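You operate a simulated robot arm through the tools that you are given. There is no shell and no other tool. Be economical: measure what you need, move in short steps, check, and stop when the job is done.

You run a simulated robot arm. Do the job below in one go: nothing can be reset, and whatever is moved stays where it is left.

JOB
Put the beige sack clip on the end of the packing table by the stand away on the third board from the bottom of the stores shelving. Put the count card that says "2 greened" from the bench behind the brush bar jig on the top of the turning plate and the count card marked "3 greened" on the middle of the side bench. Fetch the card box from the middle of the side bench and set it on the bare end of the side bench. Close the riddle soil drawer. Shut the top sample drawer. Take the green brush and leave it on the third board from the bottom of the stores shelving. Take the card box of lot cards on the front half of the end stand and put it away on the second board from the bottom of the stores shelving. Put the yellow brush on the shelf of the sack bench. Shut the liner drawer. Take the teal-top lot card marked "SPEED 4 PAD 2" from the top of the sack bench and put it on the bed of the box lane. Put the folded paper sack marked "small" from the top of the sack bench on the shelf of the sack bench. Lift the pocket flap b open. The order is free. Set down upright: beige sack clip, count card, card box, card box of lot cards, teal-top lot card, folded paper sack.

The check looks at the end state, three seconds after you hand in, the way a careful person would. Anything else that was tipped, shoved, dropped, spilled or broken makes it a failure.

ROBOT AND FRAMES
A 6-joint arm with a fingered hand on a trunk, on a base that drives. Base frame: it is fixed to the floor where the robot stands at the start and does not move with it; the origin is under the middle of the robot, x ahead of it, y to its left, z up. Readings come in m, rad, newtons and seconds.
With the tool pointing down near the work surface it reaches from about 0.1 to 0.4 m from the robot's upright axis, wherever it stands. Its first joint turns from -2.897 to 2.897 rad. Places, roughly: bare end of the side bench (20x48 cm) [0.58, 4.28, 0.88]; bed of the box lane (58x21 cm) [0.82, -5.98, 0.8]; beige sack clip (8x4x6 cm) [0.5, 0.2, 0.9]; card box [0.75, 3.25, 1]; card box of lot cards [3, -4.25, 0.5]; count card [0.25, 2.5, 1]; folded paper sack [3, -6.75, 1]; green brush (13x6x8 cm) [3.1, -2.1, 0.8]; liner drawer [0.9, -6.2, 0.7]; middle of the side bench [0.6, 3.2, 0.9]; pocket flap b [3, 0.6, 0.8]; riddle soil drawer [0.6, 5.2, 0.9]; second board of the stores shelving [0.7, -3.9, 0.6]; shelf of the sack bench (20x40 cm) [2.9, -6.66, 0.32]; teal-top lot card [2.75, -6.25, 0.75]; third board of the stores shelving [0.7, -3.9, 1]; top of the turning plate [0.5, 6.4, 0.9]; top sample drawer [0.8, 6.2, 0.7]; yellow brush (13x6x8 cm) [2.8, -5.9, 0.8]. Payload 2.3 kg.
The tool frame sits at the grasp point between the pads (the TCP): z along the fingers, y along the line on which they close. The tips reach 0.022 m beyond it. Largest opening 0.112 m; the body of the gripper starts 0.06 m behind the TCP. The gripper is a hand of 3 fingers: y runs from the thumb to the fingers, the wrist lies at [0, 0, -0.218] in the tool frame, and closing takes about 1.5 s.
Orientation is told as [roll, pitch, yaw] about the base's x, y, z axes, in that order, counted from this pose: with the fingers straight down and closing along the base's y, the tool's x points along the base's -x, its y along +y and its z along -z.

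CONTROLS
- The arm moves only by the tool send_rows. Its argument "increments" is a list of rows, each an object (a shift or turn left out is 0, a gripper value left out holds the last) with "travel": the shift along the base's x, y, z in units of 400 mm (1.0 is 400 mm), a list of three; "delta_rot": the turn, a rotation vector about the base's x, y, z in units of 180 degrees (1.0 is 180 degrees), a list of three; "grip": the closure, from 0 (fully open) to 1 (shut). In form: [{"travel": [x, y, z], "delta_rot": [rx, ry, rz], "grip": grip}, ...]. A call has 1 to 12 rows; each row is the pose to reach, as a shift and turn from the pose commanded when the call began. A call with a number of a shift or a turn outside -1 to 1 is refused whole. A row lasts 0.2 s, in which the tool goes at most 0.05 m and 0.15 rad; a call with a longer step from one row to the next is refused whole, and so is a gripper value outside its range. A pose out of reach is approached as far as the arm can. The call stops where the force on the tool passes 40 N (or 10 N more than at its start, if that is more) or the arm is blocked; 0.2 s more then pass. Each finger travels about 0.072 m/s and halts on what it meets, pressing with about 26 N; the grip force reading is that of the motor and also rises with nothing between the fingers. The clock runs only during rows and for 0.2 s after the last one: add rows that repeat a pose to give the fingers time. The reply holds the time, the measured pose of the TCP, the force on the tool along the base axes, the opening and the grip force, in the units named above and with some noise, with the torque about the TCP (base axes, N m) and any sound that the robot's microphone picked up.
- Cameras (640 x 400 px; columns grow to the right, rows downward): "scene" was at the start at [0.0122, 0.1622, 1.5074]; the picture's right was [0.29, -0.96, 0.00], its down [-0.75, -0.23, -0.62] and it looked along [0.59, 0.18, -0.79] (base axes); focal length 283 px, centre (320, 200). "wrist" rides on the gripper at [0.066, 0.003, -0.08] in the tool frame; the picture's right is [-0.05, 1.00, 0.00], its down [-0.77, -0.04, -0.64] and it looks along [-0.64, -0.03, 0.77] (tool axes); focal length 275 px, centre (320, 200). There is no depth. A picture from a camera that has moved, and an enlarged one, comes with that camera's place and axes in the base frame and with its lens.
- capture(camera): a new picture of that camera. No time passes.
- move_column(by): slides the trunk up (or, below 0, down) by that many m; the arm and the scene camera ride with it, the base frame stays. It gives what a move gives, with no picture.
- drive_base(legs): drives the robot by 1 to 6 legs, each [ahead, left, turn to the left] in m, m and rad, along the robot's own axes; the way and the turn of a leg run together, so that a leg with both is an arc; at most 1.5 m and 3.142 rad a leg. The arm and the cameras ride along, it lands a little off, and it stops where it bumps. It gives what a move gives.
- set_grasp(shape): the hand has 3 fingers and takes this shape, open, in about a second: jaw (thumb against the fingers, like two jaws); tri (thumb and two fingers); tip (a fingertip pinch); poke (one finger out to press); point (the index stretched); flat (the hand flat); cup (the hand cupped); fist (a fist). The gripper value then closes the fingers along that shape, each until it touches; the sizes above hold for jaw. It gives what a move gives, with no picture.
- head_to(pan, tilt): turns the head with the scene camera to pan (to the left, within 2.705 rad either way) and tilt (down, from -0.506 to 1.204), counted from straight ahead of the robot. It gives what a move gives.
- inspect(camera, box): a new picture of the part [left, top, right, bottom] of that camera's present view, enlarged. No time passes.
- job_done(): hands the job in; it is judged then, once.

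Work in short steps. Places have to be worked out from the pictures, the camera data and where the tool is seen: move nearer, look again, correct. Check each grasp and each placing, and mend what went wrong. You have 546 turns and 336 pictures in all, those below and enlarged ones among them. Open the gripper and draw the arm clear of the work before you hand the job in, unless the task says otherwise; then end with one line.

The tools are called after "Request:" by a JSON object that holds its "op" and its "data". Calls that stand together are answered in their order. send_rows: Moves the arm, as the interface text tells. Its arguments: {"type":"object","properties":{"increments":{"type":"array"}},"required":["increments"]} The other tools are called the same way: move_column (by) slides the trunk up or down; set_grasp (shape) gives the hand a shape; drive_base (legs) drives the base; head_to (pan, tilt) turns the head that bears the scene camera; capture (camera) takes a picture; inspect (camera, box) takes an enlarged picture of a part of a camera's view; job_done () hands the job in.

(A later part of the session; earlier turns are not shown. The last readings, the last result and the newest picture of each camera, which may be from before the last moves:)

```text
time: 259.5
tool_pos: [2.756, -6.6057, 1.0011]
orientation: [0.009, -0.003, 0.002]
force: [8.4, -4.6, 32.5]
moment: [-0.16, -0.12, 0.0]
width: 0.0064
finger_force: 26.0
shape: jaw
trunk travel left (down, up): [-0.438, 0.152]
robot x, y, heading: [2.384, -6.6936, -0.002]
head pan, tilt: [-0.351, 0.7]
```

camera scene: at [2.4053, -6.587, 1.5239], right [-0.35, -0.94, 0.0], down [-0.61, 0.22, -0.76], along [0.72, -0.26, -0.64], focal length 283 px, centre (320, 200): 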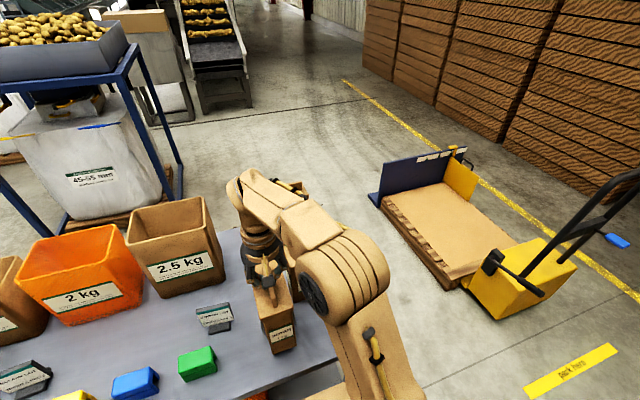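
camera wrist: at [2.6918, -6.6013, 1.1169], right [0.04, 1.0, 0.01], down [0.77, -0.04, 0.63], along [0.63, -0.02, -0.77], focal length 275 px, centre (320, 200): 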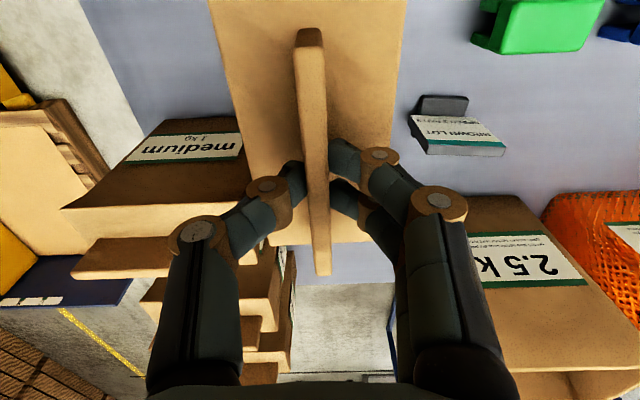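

Resting. Release, rise, back the robot 0.15 m, then tilt the hand 60° forward for a low grasp.

Request:
{"op": "send_rows", "data": {"increments": [{"travel": [0, 0, 0.006], "grip": 1}, {"travel": [0, 0, 0.006], "grip": 0.7}, {"travel": [0, 0, 0.006], "grip": 0.6}, {"travel": [0, 0, 0.006], "grip": 0.6}, {"travel": [0, 0, 0.1], "grip": 0.6}, {"travel": [0, 0, 0.2], "grip": 0.6}, {"travel": [0, 0, 0.3], "grip": 0}]}}

Request:
{"op": "drive_base", "data": {"legs": [[-0.17, 0.095, 0]]}}

Request:
{"op": "send_rows", "data": {"increments": [{"delta_rot": [0, -0.045, 0], "grip": 0}, {"delta_rot": [0, -0.09, 0]}, {"delta_rot": [0, -0.135, 0]}, {"travel": [0, 0, -0.05], "delta_rot": [0, -0.18, 0]}, {"travel": [0, 0, -0.1], "delta_rot": [0, -0.225, 0]}, {"travel": [0, 0, -0.15], "delta_rot": [0, -0.27, 0]}, {"travel": [0, 0, -0.2], "delta_rot": [0, -0.315, 0]}, {"travel": [0, 0, -0.25], "delta_rot": [0, -0.333, 0]}]}}

Request:
{"op": "head_to", "data": {"pan": 0, "tilt": 0.7}}

Request:
{"op": "capture", "data": {"camera": "scene"}}

Request:
{"op": "capture", "data": {"camera": "wrist"}}

```text
time: 261.1
tool_pos: [2.7564, -6.6039, 1.1194]
orientation: [0.006, 0.002, 0.004]
force: [-0.7, -0.2, 0.0]
moment: [-0.01, 0.02, 0.01]
width: 0.0996
finger_force: 0.0
shape: jaw
trunk travel left (down, up): [-0.438, 0.152]
robot x, y, heading: [2.3788, -6.6967, -0.003]
head pan, tilt: [-0.351, 0.7]
```

```text
time: 262.7
tool_pos: [2.5862, -6.5065, 1.1195]
orientation: [0.006, 0.003, 0.003]
force: [0.1, -0.4, -0.4]
moment: [-0.02, -0.03, -0.02]
width: 0.1121
finger_force: 0.1
shape: jaw
trunk travel left (down, up): [-0.438, 0.152]
robot x, y, heading: [2.2179, -6.606, 0.004]
head pan, tilt: [-0.351, 0.7]
```

```text
time: 264.5
tool_pos: [2.6036, -6.4946, 1.0256]
orientation: [-0.005, -1.04, 0.009]
force: [-0.4, -0.4, 0.7]
moment: [0.01, 0.0, 0.01]
width: 0.1121
finger_force: 0.1
shape: jaw
out of reach, approached as far as the arm can: row 7, 8
trunk travel left (down, up): [-0.438, 0.152]
robot x, y, heading: [2.2147, -6.6019, -0.001]
head pan, tilt: [-0.351, 0.7]
```

```text
time: 265.3
tool_pos: [2.602, -6.4946, 1.025]
orientation: [-0.003, -1.042, 0.006]
force: [1.3, -0.8, -0.3]
moment: [0.03, 0.01, 0.0]
width: 0.1118
finger_force: 0.0
shape: jaw
trunk travel left (down, up): [-0.438, 0.152]
robot x, y, heading: [2.2141, -6.6039, -0.001]
head pan, tilt: [0.0, 0.7]
```

```text
235 pictures are left
camera scene: at [2.239, -6.4623, 1.5239], right [0.0, -1.0, 0.0], down [-0.64, 0.0, -0.76], along [0.76, 0.0, -0.64], focal length 283 px, centre (320, 200)
```

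scene: 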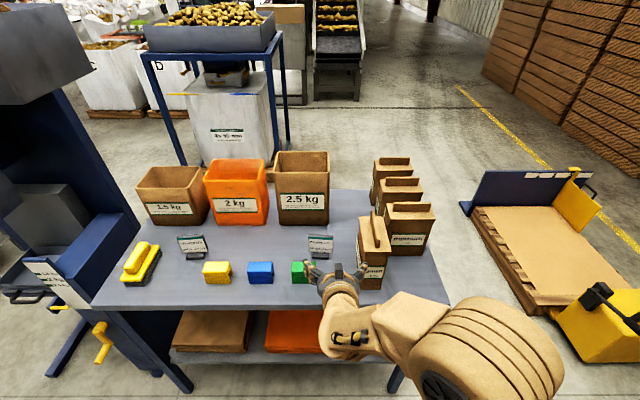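

```text
234 pictures are left
camera wrist: at [2.5, -6.4933, 1.0108], right [0.02, 1.0, 0.04], down [-0.16, -0.04, 0.99], along [0.99, -0.02, 0.16], focal length 275 px, centre (320, 200)
```

wrist: 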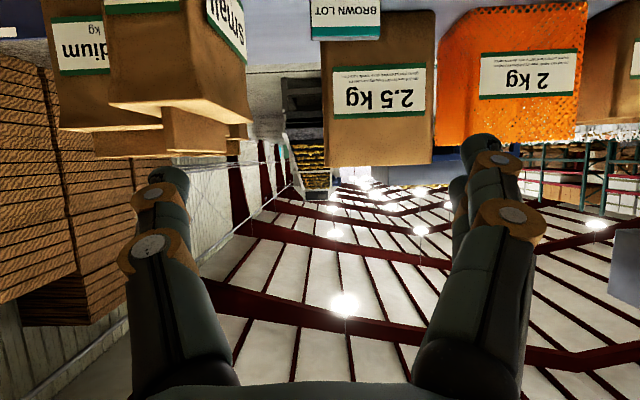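

Shift to the sack's line, then advance along the hand's axis.

Request:
{"op": "send_rows", "data": {"increments": [{"travel": [0, -0.1, -0.03], "grip": 0}, {"travel": [0, -0.2, -0.06]}, {"travel": [0.01, -0.278, -0.1]}, {"travel": [0.1, -0.278, -0.15]}]}}

Request:
{"op": "capture", "data": {"camera": "wrist"}}

Request:
{"op": "inspect", "data": {"camera": "scene", "box": [300, 200, 480, 330]}}

```text
time: 266.3
tool_pos: [2.6328, -6.5434, 1.0156]
orientation: [-0.004, -1.043, 0.007]
force: [-0.1, 0.8, 0.5]
moment: [0.01, 0.0, 0.01]
width: 0.1119
finger_force: 0.1
shape: jaw
out of reach, approached as far as the arm can: row 1, 2, 3, 4
trunk travel left (down, up): [-0.438, 0.152]
robot x, y, heading: [2.2133, -6.6042, 0.001]
head pan, tilt: [0.0, 0.7]
```

```text
233 pictures are left
camera wrist: at [2.5293, -6.5416, 0.9995], right [0.02, 1.0, 0.04], down [-0.16, -0.04, 0.99], along [0.99, -0.02, 0.16], focal length 275 px, centre (320, 200)
```

wrist: 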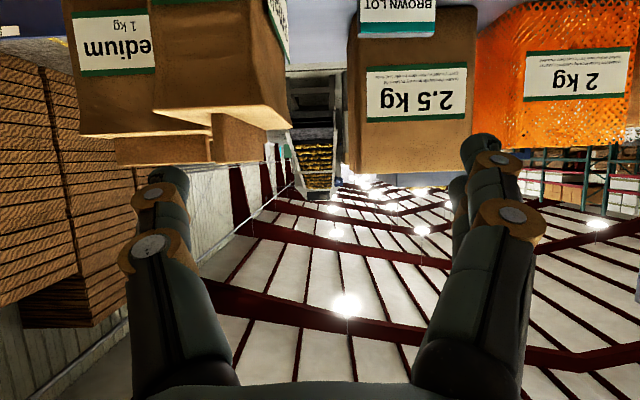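

```text
3.08 times, centred on (390, 265) of scene
camera zoom: at [2.2389, -6.4621, 1.5239], right [0.0, -1.0, 0.0], down [-0.64, 0.0, -0.77], along [0.77, 0.0, -0.64], focal length 870 px, centre (105, 0)
```

zoom: 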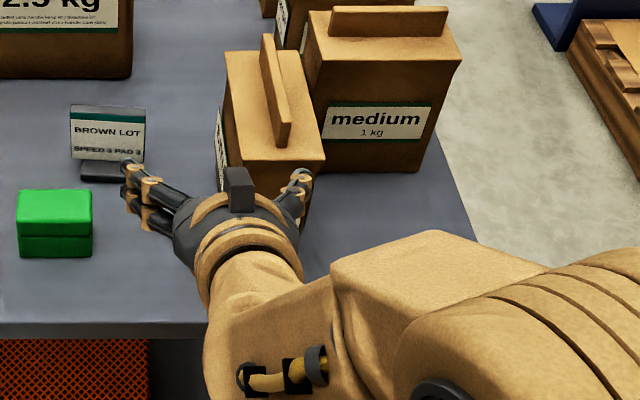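

Too close to the body for this tilt; back the robot 0.1 m and retry.

Request:
{"op": "drive_base", "data": {"legs": [[-0.1, 0, 0]]}}

Request:
{"op": "send_rows", "data": {"increments": [{"travel": [0.05, -0.05, -0.01], "grip": 0}, {"travel": [0.1, -0.1, -0.03]}, {"travel": [0.15, -0.153, -0.06]}]}}

Request:
{"op": "capture", "data": {"camera": "wrist"}}

```text
time: 267.5
tool_pos: [2.5303, -6.5435, 1.0173]
orientation: [0.0, -1.043, 0.011]
force: [-0.2, -0.1, -0.3]
moment: [0.0, -0.03, 0.0]
width: 0.1121
finger_force: 0.0
shape: jaw
trunk travel left (down, up): [-0.438, 0.152]
robot x, y, heading: [2.1092, -6.6015, -0.002]
head pan, tilt: [0.0, 0.7]
```

```text
time: 268.3
tool_pos: [2.5888, -6.556, 1.0233]
orientation: [-0.014, -1.035, 0.01]
force: [-0.6, -0.2, 0.8]
moment: [0.01, -0.01, 0.03]
width: 0.1118
finger_force: 0.0
shape: jaw
out of reach, approached as far as the arm can: row 1, 2, 3
trunk travel left (down, up): [-0.438, 0.152]
robot x, y, heading: [2.1124, -6.6006, -0.001]
head pan, tilt: [0.0, 0.7]
```

```text
231 pictures are left
camera wrist: at [2.4856, -6.5525, 1.0078], right [0.03, 1.0, 0.03], down [-0.15, -0.03, 0.99], along [0.99, -0.03, 0.15], focal length 275 px, centre (320, 200)
```

wrist: 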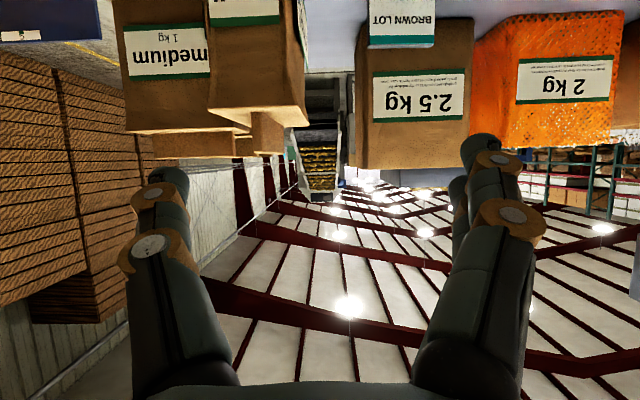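

The limit seems to be the wrist bend; a lower trunk (flatter forearm) should help. Back off, lower the trunk, and raise the hand.

Request:
{"op": "drive_base", "data": {"legs": [[-0.12, 0, 0]]}}

Request:
{"op": "move_column", "data": {"by": -0.2}}

Request:
{"op": "send_rows", "data": {"increments": [{"travel": [0.05, -0.05, 0.1], "grip": 0}, {"travel": [0.1, -0.1, 0.2]}, {"travel": [0.15, -0.11, 0.3]}, {"travel": [0.2, -0.11, 0.4]}]}}

```text
time: 269.5
tool_pos: [2.4669, -6.5558, 1.0237]
orientation: [-0.017, -1.036, 0.01]
force: [0.3, -0.2, 1.0]
moment: [0.03, -0.01, -0.02]
width: 0.1118
finger_force: 0.1
shape: jaw
trunk travel left (down, up): [-0.438, 0.152]
robot x, y, heading: [1.9913, -6.6047, 0.003]
head pan, tilt: [0.0, 0.7]
```

```text
time: 271.7
tool_pos: [2.469, -6.5553, 0.8231]
orientation: [-0.015, -1.035, 0.009]
force: [0.2, 1.4, -1.0]
moment: [-0.01, 0.02, -0.03]
width: 0.1118
finger_force: 0.1
shape: jaw
trunk travel left (down, up): [-0.238, 0.352]
robot x, y, heading: [1.9934, -6.6032, -0.002]
head pan, tilt: [0.0, 0.7]
```

```text
time: 272.7
tool_pos: [2.5427, -6.6161, 0.9674]
orientation: [-0.085, -1.046, -0.004]
force: [-0.6, 0.6, -0.3]
moment: [-0.02, -0.02, -0.05]
width: 0.1119
finger_force: 0.1
shape: jaw
out of reach, approached as far as the arm can: row 3, 4
trunk travel left (down, up): [-0.238, 0.352]
robot x, y, heading: [1.9912, -6.6029, -0.001]
head pan, tilt: [0.0, 0.7]
```

Now reach is fine at lower trunk. I pull in a bit, fix the small roll, and lower to grasp height in front of the sack.

Request:
{"op": "send_rows", "data": {"increments": [{"travel": [-0.06, 0.02, -0.05], "delta_rot": [0.0135, 0, 0.0234], "grip": 0}, {"travel": [-0.12, 0.027, -0.1], "delta_rot": [0.0135, 0, 0.0234]}, {"travel": [-0.12, 0.027, -0.12], "delta_rot": [0.0135, 0, 0.0234]}]}}

Request:
{"op": "drive_base", "data": {"legs": [[0.1, 0, 0]]}}

Request:
{"op": "capture", "data": {"camera": "wrist"}}

Request:
{"op": "capture", "data": {"camera": "scene"}}

```text
time: 273.5
tool_pos: [2.4996, -6.5899, 0.9359]
orientation: [0.065, -1.036, 0.014]
force: [-1.1, 0.6, 0.9]
moment: [0.0, -0.01, -0.01]
width: 0.1119
finger_force: 0.0
shape: jaw
trunk travel left (down, up): [-0.238, 0.352]
robot x, y, heading: [1.9945, -6.6017, 0.002]
head pan, tilt: [0.0, 0.7]
```

```text
time: 274.6
tool_pos: [2.6013, -6.5871, 0.9341]
orientation: [0.068, -1.036, 0.01]
force: [-0.2, -0.5, -0.6]
moment: [-0.01, -0.02, -0.01]
width: 0.112
finger_force: 0.0
shape: jaw
trunk travel left (down, up): [-0.238, 0.352]
robot x, y, heading: [2.0926, -6.6004, -0.0]
head pan, tilt: [0.0, 0.7]
```

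```text
230 pictures are left
camera wrist: at [2.4986, -6.592, 0.9201], right [-0.04, 1.0, 0.07], down [-0.15, -0.08, 0.99], along [0.99, 0.03, 0.15], focal length 275 px, centre (320, 200)
```

wrist: 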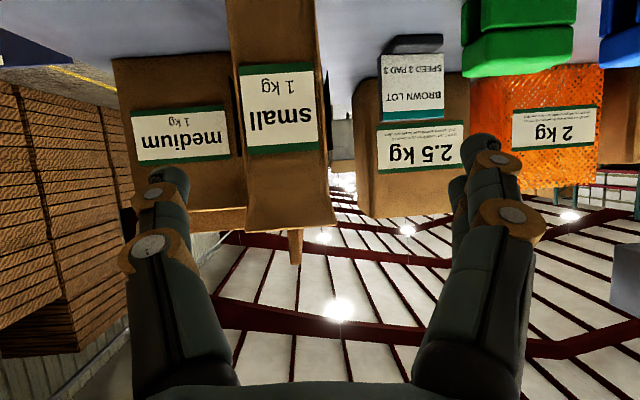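

```text
229 pictures are left
camera scene: at [2.1193, -6.4622, 1.3239], right [0.0, -1.0, 0.0], down [-0.64, 0.0, -0.76], along [0.76, 0.0, -0.64], focal length 283 px, centre (320, 200)
```

scene: 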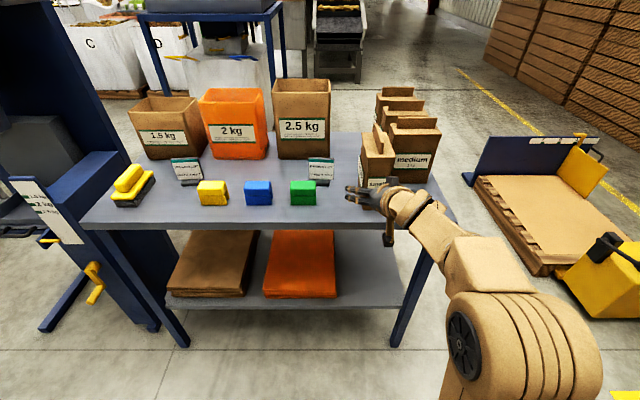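

Correct the roll, lateral offset and height.

Request:
{"op": "send_rows", "data": {"increments": [{"travel": [0, -0.03, -0.04], "delta_rot": [-0.0103, 0, -0.0179], "grip": 0}, {"travel": [0, -0.052, -0.07], "delta_rot": [-0.0103, 0, -0.0179]}]}}

Request:
{"op": "capture", "data": {"camera": "wrist"}}

```text
time: 275.2
tool_pos: [2.6014, -6.6031, 0.9141]
orientation: [0.007, -1.033, 0.01]
force: [-0.8, -0.3, -0.8]
moment: [0.02, -0.03, 0.01]
width: 0.112
finger_force: 0.0
shape: jaw
out of reach, approached as far as the arm can: row 2
trunk travel left (down, up): [-0.238, 0.352]
robot x, y, heading: [2.0925, -6.6055, 0.001]
head pan, tilt: [0.0, 0.7]
```

```text
228 pictures are left
camera wrist: at [2.4983, -6.6023, 0.9002], right [0.01, 1.0, 0.04], down [-0.15, -0.04, 0.99], along [0.99, -0.02, 0.15], focal length 275 px, centre (320, 200)
```

wrist: 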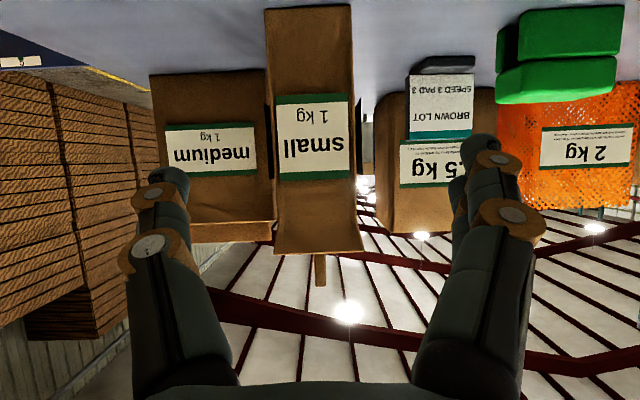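

Centred. Drive 0.14 m ahead so the fingers straddle the sack, then close.

Request:
{"op": "drive_base", "data": {"legs": [[0.14, 0, 0]]}}

Request:
{"op": "capture", "data": {"camera": "wrist"}}

Request:
{"op": "capture", "data": {"camera": "scene"}}

```text
time: 276.5
tool_pos: [2.7403, -6.6038, 0.9146]
orientation: [0.006, -1.032, 0.01]
force: [-0.6, 0.6, 0.6]
moment: [0.01, 0.02, -0.01]
width: 0.1118
finger_force: 0.0
shape: jaw
trunk travel left (down, up): [-0.238, 0.352]
robot x, y, heading: [2.2334, -6.6037, 0.0]
head pan, tilt: [0.0, 0.7]
```

```text
227 pictures are left
camera wrist: at [2.6376, -6.6021, 0.9001], right [0.01, 1.0, 0.04], down [-0.15, -0.04, 0.99], along [0.99, -0.02, 0.15], focal length 275 px, centre (320, 200)
```

wrist: 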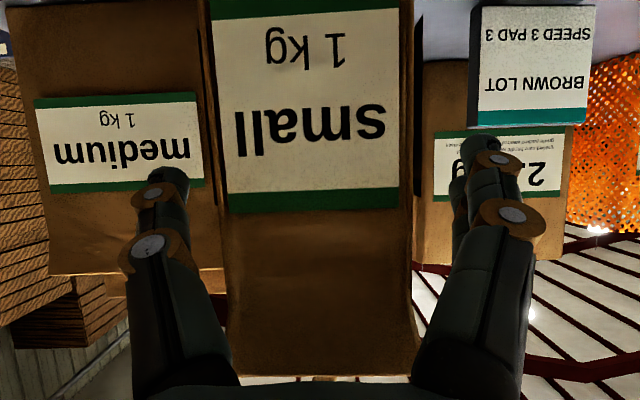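

```text
226 pictures are left
camera scene: at [2.2582, -6.4621, 1.3239], right [0.0, -1.0, 0.0], down [-0.64, 0.0, -0.76], along [0.76, 0.0, -0.64], focal length 283 px, centre (320, 200)
```

scene: 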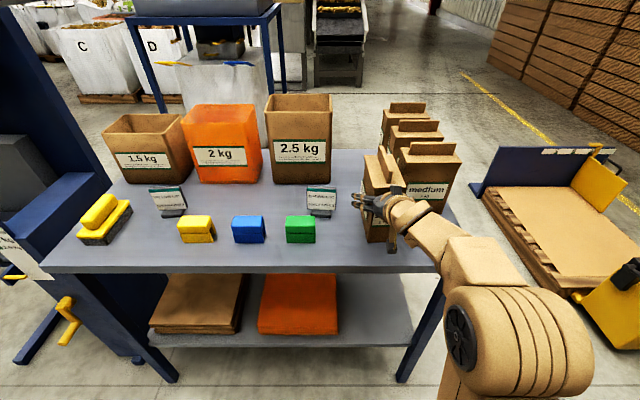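

Close on the body.

Request:
{"op": "send_rows", "data": {"increments": [{"grip": 0.3}, {"grip": 0.6}, {"grip": 1}, {"grip": 1}, {"grip": 1}, {"grip": 1}]}}

Request:
{"op": "send_rows", "data": {"increments": [{"travel": [0, 0, 0.03], "grip": 1}, {"travel": [0, 0, 0.08], "grip": 1}]}}

Request:
{"op": "capture", "data": {"camera": "scene"}}

```text
time: 277.9
tool_pos: [2.74, -6.6031, 0.9145]
orientation: [0.009, -1.032, 0.009]
force: [1.6, -1.7, -0.8]
moment: [0.04, -0.03, 0.04]
width: 0.0645
finger_force: 26.3
shape: jaw
trunk travel left (down, up): [-0.238, 0.352]
robot x, y, heading: [2.2312, -6.6025, -0.0]
head pan, tilt: [0.0, 0.7]
```

```text
time: 278.5
tool_pos: [2.7416, -6.6032, 0.9462]
orientation: [0.01, -1.028, 0.005]
force: [0.1, 0.0, -9.6]
moment: [-0.01, 0.32, -0.01]
width: 0.0647
finger_force: 25.9
shape: jaw
out of reach, approached as far as the arm can: row 1
trunk travel left (down, up): [-0.238, 0.352]
robot x, y, heading: [2.2354, -6.6055, 0.004]
head pan, tilt: [0.0, 0.7]
```

```text
225 pictures are left
camera scene: at [2.2591, -6.4622, 1.3238], right [0.0, -1.0, 0.0], down [-0.65, 0.0, -0.76], along [0.76, 0.0, -0.65], focal length 283 px, centre (320, 200)
```

scene: 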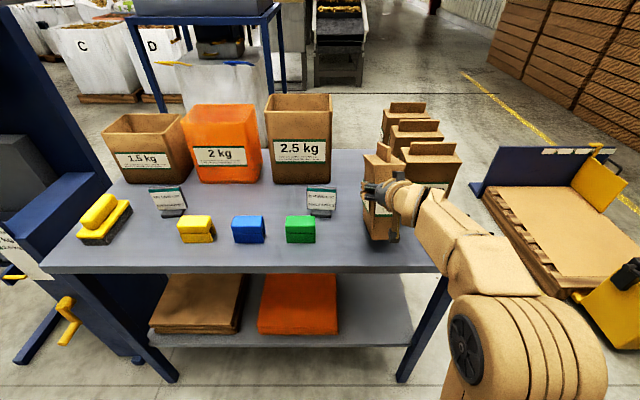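

Low shelf poses won't allow a 60° tilt, so I'll set it back and instead pinch the (now lengthwise) fold with a 40° tilt — that keeps the hand higher on the shelf. Lower it back.

Request:
{"op": "send_rows", "data": {"increments": [{"travel": [0, 0, -0.04], "grip": 1}, {"travel": [0, 0, -0.07]}, {"travel": [0, 0, -0.08]}, {"travel": [0, 0, -0.08]}]}}

```text
time: 279.5
tool_pos: [2.7397, -6.6032, 0.9155]
orientation: [0.006, -1.034, 0.01]
force: [-4.7, 0.1, 2.0]
moment: [0.16, -0.18, 0.08]
width: 0.064
finger_force: 26.1
shape: jaw
trunk travel left (down, up): [-0.238, 0.352]
robot x, y, heading: [2.2351, -6.6009, 0.0]
head pan, tilt: [0.0, 0.7]
```

Touching. Open, drive back 0.2, change tilt to 40° and rise above the fold.

Request:
{"op": "send_rows", "data": {"increments": [{"grip": 0.5}, {"grip": 0.2}, {"grip": 0}, {"grip": 0}, {"grip": 0}]}}

Request:
{"op": "drive_base", "data": {"legs": [[-0.15, 0, 0]]}}

Request:
{"op": "send_rows", "data": {"increments": [{"travel": [0, 0, 0.1], "delta_rot": [0, 0.04, 0], "grip": 0}, {"travel": [0, 0, 0.2], "delta_rot": [0, 0.08, 0]}, {"travel": [0, 0, 0.3], "delta_rot": [0, 0.105, 0], "grip": 0.4}, {"travel": [0, 0, 0.33], "delta_rot": [0, 0.105, 0], "grip": 0.6}, {"travel": [0, 0, 0.33], "delta_rot": [0, 0.105, 0], "grip": 0.6}]}}

Request:
{"op": "capture", "data": {"camera": "scene"}}

Request:
{"op": "capture", "data": {"camera": "wrist"}}

```text
time: 280.7
tool_pos: [2.74, -6.6039, 0.9152]
orientation: [0.008, -1.03, 0.01]
force: [0.1, 0.2, 0.2]
moment: [-0.02, 0.03, -0.01]
width: 0.1119
finger_force: 0.1
shape: jaw
trunk travel left (down, up): [-0.238, 0.352]
robot x, y, heading: [2.2315, -6.6057, -0.0]
head pan, tilt: [0.0, 0.7]
```

```text
time: 282.1
tool_pos: [2.5905, -6.603, 0.9159]
orientation: [0.008, -1.031, 0.01]
force: [0.4, -0.2, -0.8]
moment: [0.0, -0.01, 0.01]
width: 0.1122
finger_force: 0.1
shape: jaw
trunk travel left (down, up): [-0.238, 0.352]
robot x, y, heading: [2.0818, -6.6003, 0.0]
head pan, tilt: [0.0, 0.7]
```

```text
time: 283.3
tool_pos: [2.5867, -6.6003, 1.0411]
orientation: [0.01, -0.701, 0.005]
force: [1.2, 0.0, 0.7]
moment: [0.01, 0.0, -0.03]
width: 0.0452
finger_force: 0.1
shape: jaw
out of reach, approached as far as the arm can: row 4, 5
trunk travel left (down, up): [-0.238, 0.352]
robot x, y, heading: [2.0811, -6.6025, 0.003]
head pan, tilt: [0.0, 0.7]
```

```text
224 pictures are left
camera scene: at [2.1085, -6.4623, 1.3239], right [0.0, -1.0, 0.0], down [-0.64, 0.0, -0.77], along [0.77, 0.0, -0.64], focal length 283 px, centre (320, 200)
```

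scene: 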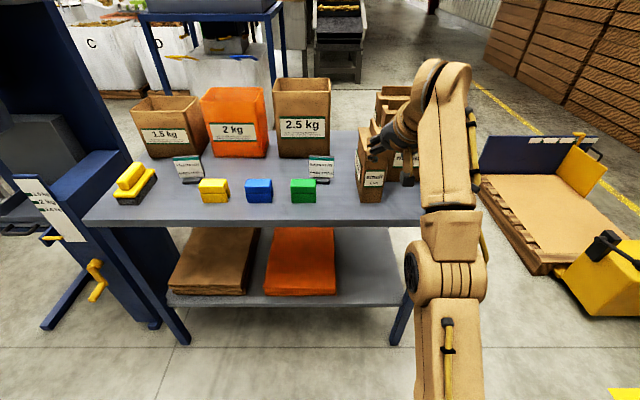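

```text
223 pictures are left
camera wrist: at [2.484, -6.5987, 1.0609], right [0.02, 1.0, 0.04], down [0.18, -0.04, 0.98], along [0.98, -0.02, -0.18], focal length 275 px, centre (320, 200)
```

wrist: 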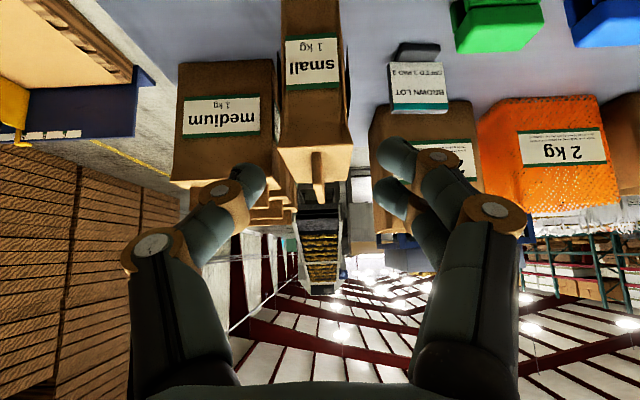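

Raise trunk slightly, drive forward over the fold.

Request:
{"op": "move_column", "data": {"by": 0.04}}

Request:
{"op": "drive_base", "data": {"legs": [[0.155, 0, 0]]}}

Request:
{"op": "capture", "data": {"camera": "wrist"}}

Request:
{"op": "inspect", "data": {"camera": "scene", "box": [320, 100, 480, 260]}}

```text
time: 284.1
tool_pos: [2.5857, -6.5994, 1.0816]
orientation: [0.013, -0.703, 0.006]
force: [0.0, 0.3, 0.2]
moment: [0.03, 0.02, 0.0]
width: 0.0454
finger_force: 0.1
shape: jaw
trunk travel left (down, up): [-0.278, 0.312]
robot x, y, heading: [2.0848, -6.6041, 0.001]
head pan, tilt: [0.0, 0.7]
```

```text
time: 285.5
tool_pos: [2.7423, -6.5997, 1.0811]
orientation: [0.013, -0.703, 0.005]
force: [0.4, 0.4, 0.0]
moment: [0.0, 0.0, 0.0]
width: 0.0454
finger_force: 0.0
shape: jaw
trunk travel left (down, up): [-0.278, 0.312]
robot x, y, heading: [2.2424, -6.6015, -0.0]
head pan, tilt: [0.0, 0.7]
```

```text
222 pictures are left
camera wrist: at [2.6394, -6.5981, 1.1008], right [0.02, 1.0, 0.04], down [0.18, -0.04, 0.98], along [0.98, -0.01, -0.18], focal length 275 px, centre (320, 200)
```

wrist: 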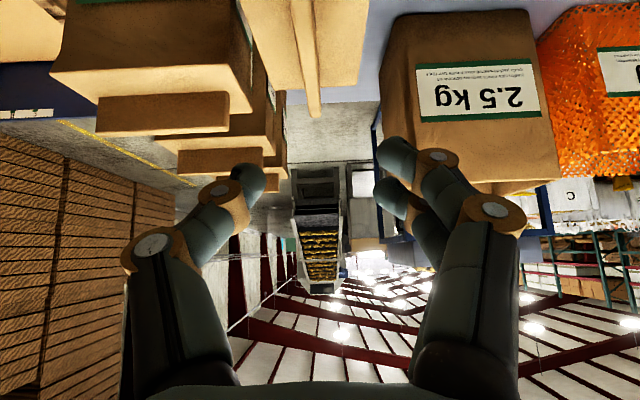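

```text
2.50 times, centred on (400, 180) of scene
camera zoom: at [2.2639, -6.462, 1.3639], right [0.0, -1.0, 0.0], down [-0.64, 0.0, -0.76], along [0.76, 0.0, -0.64], focal length 707 px, centre (120, 250)
```

zoom: 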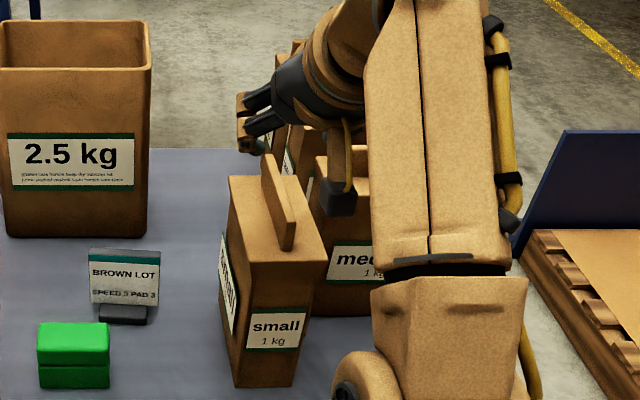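

Lower onto the fold and pinch.

Request:
{"op": "send_rows", "data": {"increments": [{"travel": [0, -0.005, -0.1], "grip": 0.6}, {"travel": [0, -0.01, -0.16]}, {"travel": [0, -0.01, -0.195]}, {"travel": [0, -0.01, -0.195]}]}}

Request:
{"op": "capture", "data": {"camera": "wrist"}}

Request:
{"op": "inspect", "data": {"camera": "scene", "box": [320, 100, 480, 260]}}

```text
time: 286.5
tool_pos: [2.7749, -6.6037, 1.0431]
orientation: [0.014, -0.701, 0.004]
force: [-0.5, 0.2, -0.2]
moment: [-0.01, -0.01, -0.04]
width: 0.0456
finger_force: 0.0
shape: jaw
out of reach, approached as far as the arm can: row 1, 2, 3, 4
trunk travel left (down, up): [-0.278, 0.312]
robot x, y, heading: [2.237, -6.5987, 0.003]
head pan, tilt: [0.0, 0.7]
```

```text
220 pictures are left
camera wrist: at [2.6722, -6.602, 1.0619], right [0.02, 1.0, 0.04], down [0.18, -0.04, 0.98], along [0.98, -0.01, -0.18], focal length 275 px, centre (320, 200)
```

wrist: 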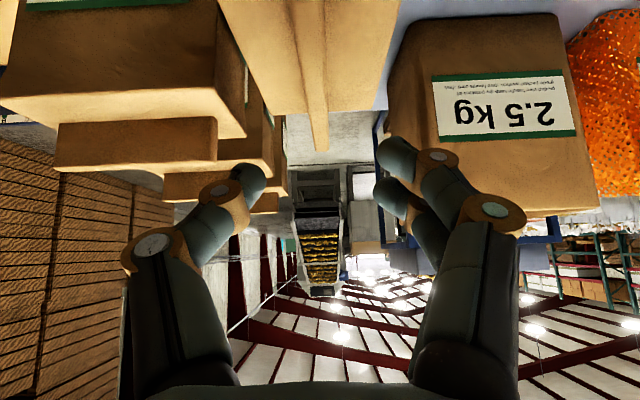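

```text
2.50 times, centred on (400, 180) of scene
camera zoom: at [2.2632, -6.462, 1.3639], right [0.0, -1.0, 0.0], down [-0.64, 0.0, -0.76], along [0.76, 0.0, -0.64], focal length 707 px, centre (120, 250)
```

zoom: 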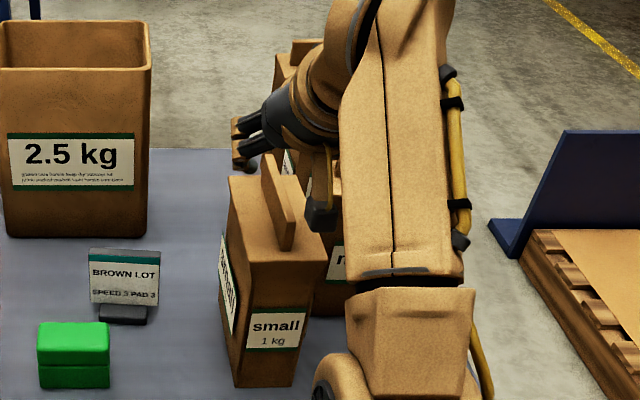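

The arm seems stuck in an awkward branch. I back off, return the hand to vertical at a comfortable spot, then re-tilt.

Request:
{"op": "drive_base", "data": {"legs": [[-0.2, 0, 0]]}}

Request:
{"op": "move_column", "data": {"by": 0.238}}

Request:
{"op": "send_rows", "data": {"increments": [{"travel": [-0.08, 0, 0], "delta_rot": [0, 0.04, 0]}, {"travel": [-0.16, 0, 0], "delta_rot": [0, 0.08, 0]}, {"travel": [-0.24, 0, 0], "delta_rot": [0, 0.12, 0]}, {"travel": [-0.32, 0, 0], "delta_rot": [0, 0.16, 0]}, {"travel": [-0.4, 0, -0.05], "delta_rot": [0, 0.2, 0]}, {"travel": [-0.45, 0, -0.1], "delta_rot": [0, 0.223, 0]}, {"travel": [-0.45, 0, -0.2], "delta_rot": [0, 0.223, 0]}]}}

Request:
{"op": "capture", "data": {"camera": "scene"}}

```text
time: 288.1
tool_pos: [2.5749, -6.6027, 1.0431]
orientation: [0.012, -0.7, 0.006]
force: [0.8, 0.5, 0.6]
moment: [0.01, 0.04, -0.02]
width: 0.0452
finger_force: 0.0
shape: jaw
trunk travel left (down, up): [-0.278, 0.312]
robot x, y, heading: [2.04, -6.6031, 0.003]
head pan, tilt: [0.0, 0.7]
```

```text
time: 290.6
tool_pos: [2.5747, -6.6036, 1.2813]
orientation: [0.012, -0.701, 0.006]
force: [-0.5, 0.2, -0.4]
moment: [-0.01, 0.0, -0.01]
width: 0.0451
finger_force: 0.0
shape: jaw
trunk travel left (down, up): [-0.516, 0.074]
robot x, y, heading: [2.0411, -6.6005, 0.002]
head pan, tilt: [0.0, 0.7]
```

```text
time: 292.2
tool_pos: [2.3958, -6.6035, 1.2011]
orientation: [0.018, -0.001, 0.004]
force: [-0.5, -0.9, 0.1]
moment: [-0.01, 0.04, -0.02]
width: 0.0453
finger_force: 0.1
shape: jaw
out of reach, approached as far as the arm can: row 2, 3, 4
trunk travel left (down, up): [-0.516, 0.074]
robot x, y, heading: [2.0374, -6.6031, -0.005]
head pan, tilt: [0.0, 0.7]
```

```text
218 pictures are left
camera scene: at [2.0642, -6.4623, 1.6019], right [0.0, -1.0, 0.0], down [-0.64, 0.0, -0.76], along [0.76, 0.0, -0.64], focal length 283 px, centre (320, 200)
```

scene: 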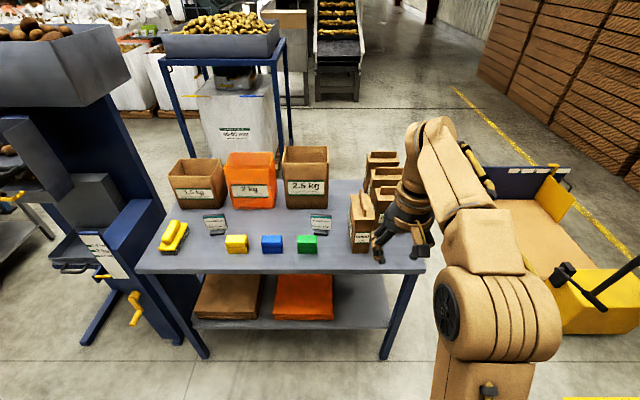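

Normal branch again. Tilt 40° here (x≈2.46, z≈1.10).

Request:
{"op": "send_rows", "data": {"increments": [{"travel": [0.03, 0, -0.05], "delta_rot": [0, -0.045, 0], "grip": 0.6}, {"travel": [0.06, 0, -0.1], "delta_rot": [0, -0.09, 0]}, {"travel": [0.09, 0, -0.15], "delta_rot": [0, -0.135, 0]}, {"travel": [0.12, 0, -0.2], "delta_rot": [0, -0.18, 0]}, {"travel": [0.15, 0, -0.25], "delta_rot": [0, -0.222, 0]}]}}

Request:
{"op": "drive_base", "data": {"legs": [[0.28, 0, 0]]}}

Request:
{"op": "capture", "data": {"camera": "wrist"}}

Request:
{"op": "inspect", "data": {"camera": "scene", "box": [320, 160, 480, 320]}}

```text
time: 293.4
tool_pos: [2.4553, -6.6026, 1.0998]
orientation: [0.014, -0.699, 0.001]
force: [1.2, 0.0, -0.5]
moment: [0.02, 0.01, 0.0]
width: 0.0452
finger_force: 0.0
shape: jaw
trunk travel left (down, up): [-0.516, 0.074]
robot x, y, heading: [2.038, -6.6022, 0.002]
head pan, tilt: [0.0, 0.7]
```

```text
time: 295.4
tool_pos: [2.7395, -6.6045, 1.0995]
orientation: [0.011, -0.699, 0.003]
force: [-0.6, 0.0, -0.6]
moment: [0.01, 0.02, -0.01]
width: 0.0449
finger_force: 0.0
shape: jaw
trunk travel left (down, up): [-0.516, 0.074]
robot x, y, heading: [2.3203, -6.6045, 0.003]
head pan, tilt: [0.0, 0.7]
```

```text
217 pictures are left
camera wrist: at [2.6364, -6.6027, 1.1201], right [0.03, 1.0, 0.04], down [0.18, -0.04, 0.98], along [0.98, -0.02, -0.18], focal length 275 px, centre (320, 200)
```

wrist: 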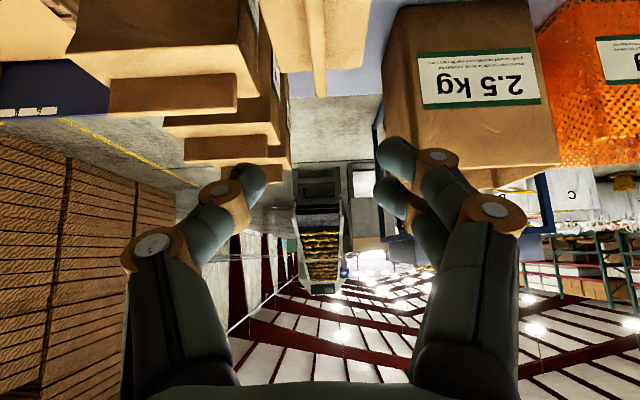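

```text
2.50 times, centred on (400, 240) of scene
camera zoom: at [2.348, -6.4622, 1.6019], right [0.0, -1.0, 0.0], down [-0.64, 0.0, -0.76], along [0.76, 0.0, -0.64], focal length 707 px, centre (120, 100)
```

zoom: 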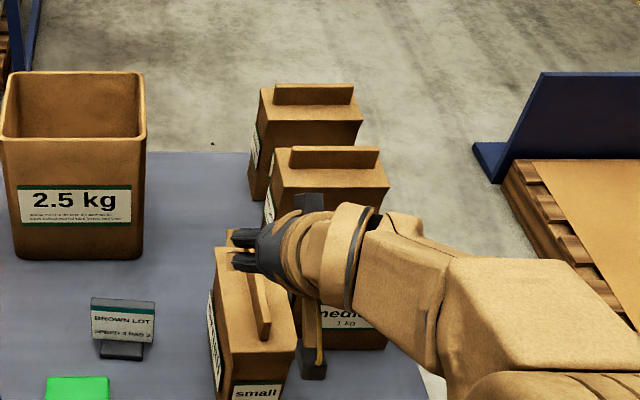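

Now the straight descent.

Request:
{"op": "send_rows", "data": {"increments": [{"travel": [0, 0, -0.08], "grip": 0.6}, {"travel": [0, 0, -0.16]}, {"travel": [0, 0, -0.22]}, {"travel": [0, 0, -0.239]}]}}

Request:
{"op": "capture", "data": {"camera": "wrist"}}

Request:
{"op": "inspect", "data": {"camera": "scene", "box": [320, 160, 480, 320]}}

```text
time: 296.4
tool_pos: [2.7368, -6.6275, 1.0303]
orientation: [-0.109, -0.669, 0.017]
force: [1.0, 0.9, 4.5]
moment: [0.14, -0.03, -0.02]
width: 0.0453
finger_force: 0.0
shape: jaw
out of reach, approached as far as the arm can: row 1, 2, 3, 4
trunk travel left (down, up): [-0.516, 0.074]
robot x, y, heading: [2.3238, -6.6019, 0.0]
head pan, tilt: [0.0, 0.7]
```

```text
215 pictures are left
camera wrist: at [2.636, -6.6184, 1.0526], right [0.09, 0.99, -0.06], down [0.21, 0.04, 0.98], along [0.97, -0.1, -0.2], focal length 275 px, centre (320, 200)
```

wrist: 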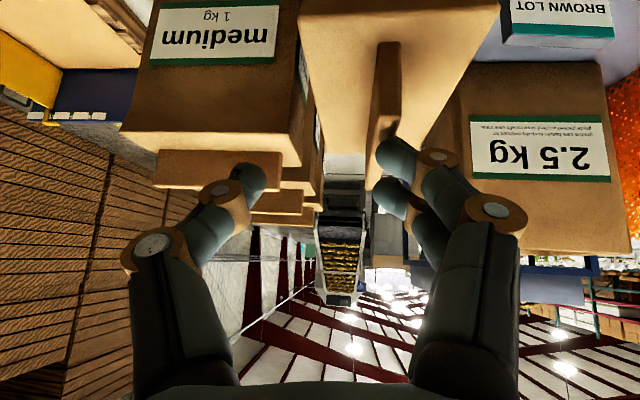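

```text
2.50 times, centred on (400, 240) of scene
camera zoom: at [2.3462, -6.4618, 1.602], right [0.0, -1.0, 0.0], down [-0.64, 0.0, -0.77], along [0.77, 0.0, -0.64], focal length 707 px, centre (120, 100)
```

zoom: 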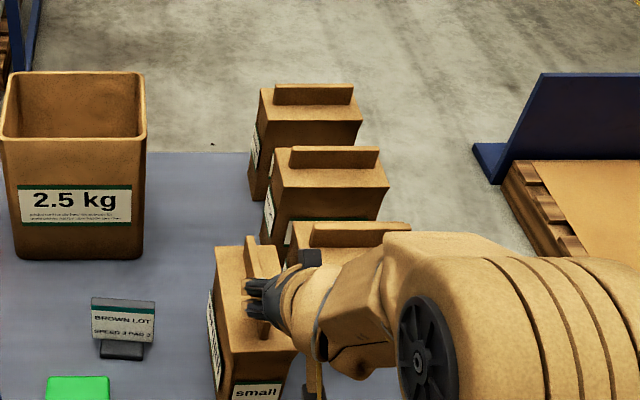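

The wrist is near a singular pose (hand in line with forearm). I rise, back away, and will come at the sack with the arm angled sideways instead (robot standing to the right).

Request:
{"op": "send_rows", "data": {"increments": [{"travel": [0, 0.02, 0.1], "grip": 0.6}, {"travel": [0, 0.04, 0.2]}, {"travel": [-0.05, 0.05, 0.25]}]}}

Request:
{"op": "drive_base", "data": {"legs": [[-0.25, 0, 0]]}}

Request:
{"op": "capture", "data": {"camera": "scene"}}

```text
time: 297.2
tool_pos: [2.7349, -6.5688, 1.1032]
orientation: [0.076, -0.723, 0.029]
force: [0.0, -0.2, -0.7]
moment: [-0.02, -0.02, 0.04]
width: 0.045
finger_force: 0.0
shape: jaw
out of reach, approached as far as the arm can: row 1, 2, 3
trunk travel left (down, up): [-0.516, 0.074]
robot x, y, heading: [2.3236, -6.5996, -0.003]
head pan, tilt: [0.0, 0.7]
```

```text
time: 299.0
tool_pos: [2.4848, -6.5672, 1.1032]
orientation: [0.073, -0.725, 0.032]
force: [-0.4, 0.6, -0.5]
moment: [0.01, 0.02, -0.01]
width: 0.0451
finger_force: 0.0
shape: jaw
trunk travel left (down, up): [-0.516, 0.074]
robot x, y, heading: [2.0741, -6.6026, -0.001]
head pan, tilt: [0.0, 0.7]
```

```text
213 pictures are left
camera scene: at [2.0946, -6.4622, 1.6019], right [0.0, -1.0, 0.0], down [-0.64, 0.0, -0.77], along [0.77, 0.0, -0.64], focal length 283 px, centre (320, 200)
```

scene: 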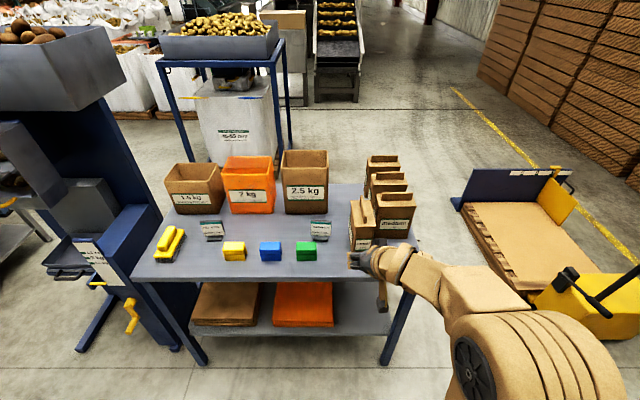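

Drive right 0.35 m, straighten the hand and swing the arm left to point at the sack.

Request:
{"op": "drive_base", "data": {"legs": [[0, -0.35, 0]]}}

Request:
{"op": "send_rows", "data": {"increments": [{"travel": [-0.03, 0.06, 0.02], "delta_rot": [0, 0.04, 0], "grip": 0.6}, {"travel": [-0.06, 0.12, 0.04], "delta_rot": [0, 0.08, 0]}, {"travel": [-0.09, 0.2, 0.06], "delta_rot": [0, 0.12, 0]}, {"travel": [-0.12, 0.3, 0.06], "delta_rot": [0, 0.16, 0]}, {"travel": [-0.12, 0.4, 0.06], "delta_rot": [0, 0.2, 0]}, {"travel": [-0.12, 0.5, 0.06], "delta_rot": [0, 0.231, 0]}, {"travel": [-0.12, 0.6, 0.06], "delta_rot": [0, 0.231, 0]}, {"travel": [-0.12, 0.7, 0.06], "delta_rot": [0, 0.231, 0]}]}}

```text
time: 301.3
tool_pos: [2.4848, -6.9218, 1.1029]
orientation: [0.074, -0.724, 0.03]
force: [0.0, 0.2, -0.5]
moment: [0.03, 0.03, 0.03]
width: 0.0446
finger_force: 0.0
shape: jaw
trunk travel left (down, up): [-0.516, 0.074]
robot x, y, heading: [2.0712, -6.9568, -0.001]
head pan, tilt: [0.0, 0.7]
```

```text
time: 303.1
tool_pos: [2.431, -6.6608, 1.1242]
orientation: [0.096, 0.0, 0.024]
force: [0.1, -1.0, 0.5]
moment: [0.02, 0.01, -0.04]
width: 0.0449
finger_force: 0.1
shape: jaw
out of reach, approached as far as the arm can: row 8
trunk travel left (down, up): [-0.516, 0.074]
robot x, y, heading: [2.0711, -6.9516, -0.002]
head pan, tilt: [0.0, 0.7]
```

Request:
{"op": "send_rows", "data": {"increments": [{"travel": [-0.03, 0, 0], "delta_rot": [-0.03, 0, -0.008]}, {"travel": [-0.03, 0, 0], "delta_rot": [-0.03, 0, -0.008]}]}}

Request:
{"op": "send_rows", "data": {"increments": [{"travel": [0.02, 0, 0], "delta_rot": [0, -0.045, 0]}, {"travel": [0.04, 0, 0], "delta_rot": [0, -0.09, 0]}, {"travel": [0.06, 0.03, -0.02], "delta_rot": [0, -0.135, 0]}, {"travel": [0.08, 0.07, -0.04], "delta_rot": [0, -0.18, 0]}, {"travel": [0.1, 0.12, -0.06], "delta_rot": [0, -0.222, 0]}, {"travel": [0.1, 0.15, -0.06], "delta_rot": [0, -0.222, 0]}]}}

Request:
{"op": "capture", "data": {"camera": "scene"}}

```text
time: 303.7
tool_pos: [2.411, -6.6577, 1.1175]
orientation: [0.001, 0.002, -0.002]
force: [-0.6, -0.6, 0.1]
moment: [0.0, 0.03, -0.04]
width: 0.0451
finger_force: 0.0
shape: jaw
out of reach, approached as far as the arm can: row 1, 2
trunk travel left (down, up): [-0.516, 0.074]
robot x, y, heading: [2.0721, -6.9519, 0.0]
head pan, tilt: [0.0, 0.7]
```

```text
time: 305.1
tool_pos: [2.4499, -6.597, 1.0947]
orientation: [0.001, -0.695, -0.003]
force: [-0.2, -0.7, -0.1]
moment: [-0.02, -0.01, -0.01]
width: 0.045
finger_force: 0.1
shape: jaw
trunk travel left (down, up): [-0.516, 0.074]
robot x, y, heading: [2.0748, -6.9537, -0.002]
head pan, tilt: [0.0, 0.7]
```

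```text
212 pictures are left
camera scene: at [2.0957, -6.8137, 1.6019], right [0.0, -1.0, 0.0], down [-0.64, 0.0, -0.76], along [0.76, 0.0, -0.64], focal length 283 px, centre (320, 200)
```

scene: 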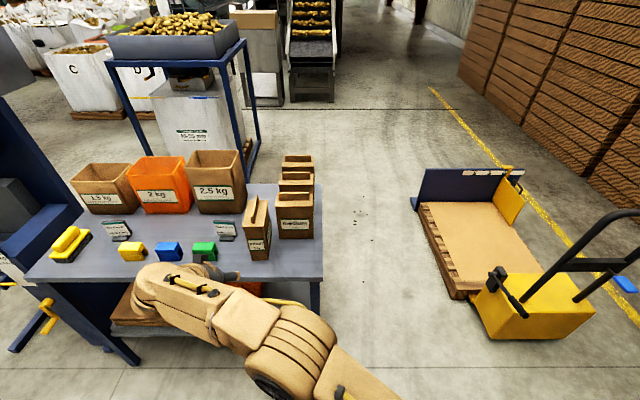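

This configuration works. I test the descent to z≈1.0 in free air before the bench.

Request:
{"op": "send_rows", "data": {"increments": [{"travel": [0, -0.015, -0.08]}, {"travel": [0, -0.015, -0.16]}, {"travel": [0, -0.015, -0.23]}]}}

Request:
{"op": "send_rows", "data": {"increments": [{"travel": [0, 0, 0.08]}, {"travel": [0, 0, 0.16]}, {"travel": [0, 0, 0.18]}]}}

```text
time: 305.9
tool_pos: [2.4501, -6.605, 1.0019]
orientation: [0.0, -0.694, -0.003]
force: [0.0, -0.8, 0.6]
moment: [0.02, -0.02, -0.04]
width: 0.0453
finger_force: 0.2
shape: jaw
trunk travel left (down, up): [-0.516, 0.074]
robot x, y, heading: [2.0707, -6.9555, 0.002]
head pan, tilt: [0.0, 0.7]
```

```text
time: 306.7
tool_pos: [2.4492, -6.6028, 1.0742]
orientation: [0.001, -0.696, 0.0]
force: [0.0, 0.2, -0.9]
moment: [0.0, 0.01, 0.0]
width: 0.0452
finger_force: 0.1
shape: jaw
trunk travel left (down, up): [-0.516, 0.074]
robot x, y, heading: [2.0672, -6.9562, -0.0]
head pan, tilt: [0.0, 0.7]
```

Drive ahead 0.25 and look.

Request:
{"op": "drive_base", "data": {"legs": [[0.25, 0, 0]]}}

Request:
{"op": "capture", "data": {"camera": "wrist"}}

Request:
{"op": "capture", "data": {"camera": "scene"}}

```text
time: 308.5
tool_pos: [2.7023, -6.6023, 1.0739]
orientation: [0.001, -0.694, -0.002]
force: [0.3, -0.2, 0.0]
moment: [-0.02, 0.04, 0.03]
width: 0.045
finger_force: 0.0
shape: jaw
trunk travel left (down, up): [-0.516, 0.074]
robot x, y, heading: [2.3228, -6.9558, -0.001]
head pan, tilt: [0.0, 0.7]
```

```text
211 pictures are left
camera wrist: at [2.5998, -6.601, 1.0941], right [0.04, 1.0, 0.03], down [0.19, -0.04, 0.98], along [0.98, -0.03, -0.19], focal length 275 px, centre (320, 200)
```

wrist: 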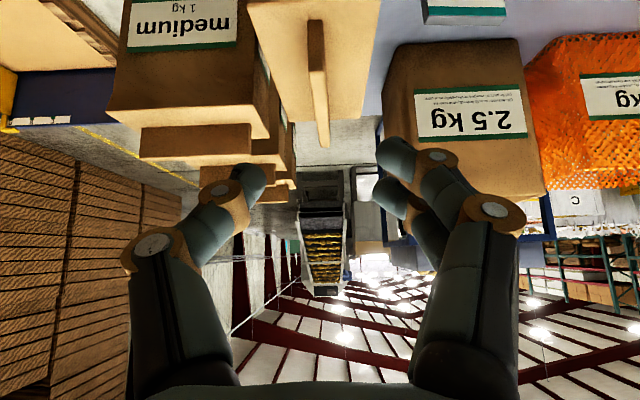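

```text
210 pictures are left
camera scene: at [2.3482, -6.8139, 1.6019], right [0.0, -1.0, 0.0], down [-0.64, 0.0, -0.76], along [0.76, 0.0, -0.64], focal length 283 px, centre (320, 200)
```

scene: 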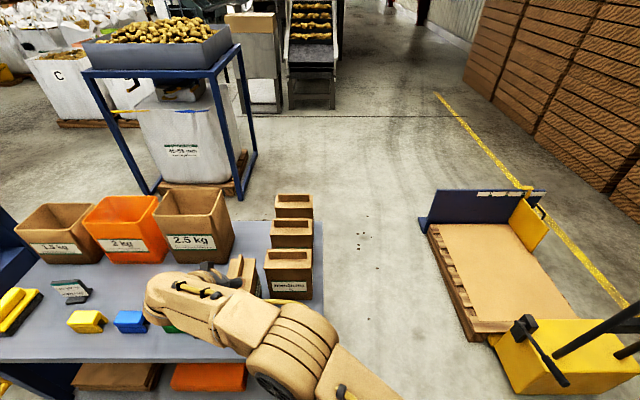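

Centred over the fold. Move forward 4.5 cm and down, then pinch.

Request:
{"op": "send_rows", "data": {"increments": [{"travel": [0.06, 0, 0], "grip": 0.6}, {"travel": [0.11, 0, -0.02]}, {"travel": [0.11, 0, -0.1]}, {"travel": [0.11, 0, -0.175]}]}}

Request:
{"op": "capture", "data": {"camera": "wrist"}}

```text
time: 309.5
tool_pos: [2.7451, -6.6038, 1.0042]
orientation: [0.002, -0.695, -0.001]
force: [0.0, 0.6, -0.8]
moment: [0.02, -0.01, 0.0]
width: 0.0449
finger_force: 0.1
shape: jaw
trunk travel left (down, up): [-0.516, 0.074]
robot x, y, heading: [2.3232, -6.9563, 0.002]
head pan, tilt: [0.0, 0.7]
```

```text
209 pictures are left
camera wrist: at [2.6429, -6.601, 1.0241], right [0.04, 1.0, 0.03], down [0.19, -0.04, 0.98], along [0.98, -0.03, -0.19], focal length 275 px, centre (320, 200)
```

wrist: 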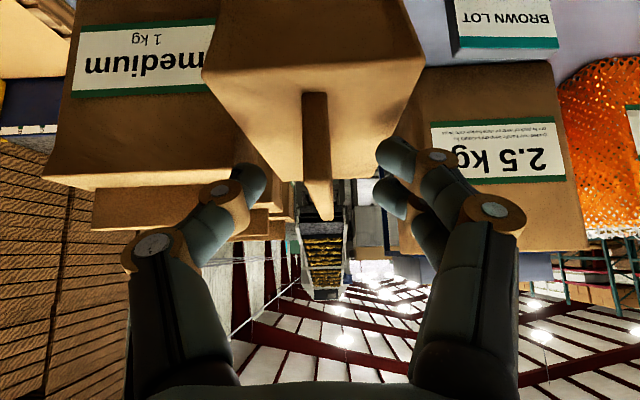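

Request:
{"op": "send_rows", "data": {"increments": [{"grip": 1}, {"grip": 1}, {"grip": 1}, {"grip": 1}, {"travel": [0, 0, 0.05], "grip": 1}, {"travel": [0, 0, 0.1], "grip": 1}, {"travel": [0, 0, 0.15], "grip": 1}]}}

Request:
{"op": "capture", "data": {"camera": "wrist"}}

Request:
{"op": "capture", "data": {"camera": "scene"}}

```text
time: 311.1
tool_pos: [2.7453, -6.6033, 1.0626]
orientation: [0.002, -0.693, -0.004]
force: [-0.5, 0.1, -10.4]
moment: [0.01, 0.19, 0.03]
width: 0.0034
finger_force: 26.1
shape: jaw
trunk travel left (down, up): [-0.516, 0.074]
robot x, y, heading: [2.319, -6.9542, -0.001]
head pan, tilt: [0.0, 0.7]
```

```text
208 pictures are left
camera wrist: at [2.6435, -6.6004, 1.0838], right [0.04, 1.0, 0.03], down [0.19, -0.04, 0.98], along [0.98, -0.03, -0.19], focal length 275 px, centre (320, 200)
```

wrist: 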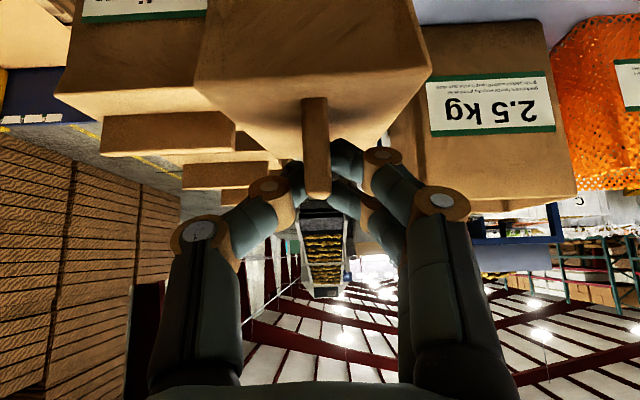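

```text
207 pictures are left
camera scene: at [2.3486, -6.8129, 1.6018], right [0.0, -1.0, 0.0], down [-0.64, 0.0, -0.76], along [0.76, 0.0, -0.64], focal length 283 px, centre (320, 200)
```

scene: 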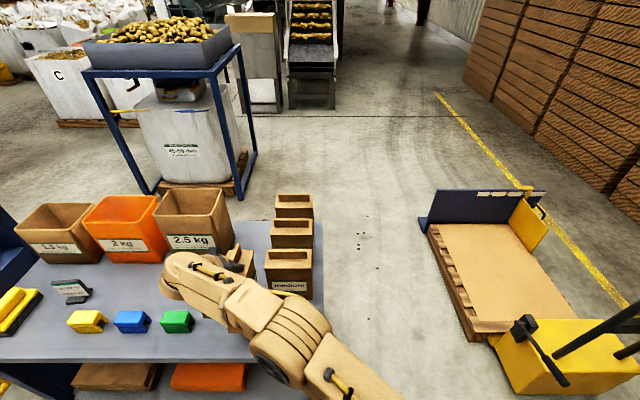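

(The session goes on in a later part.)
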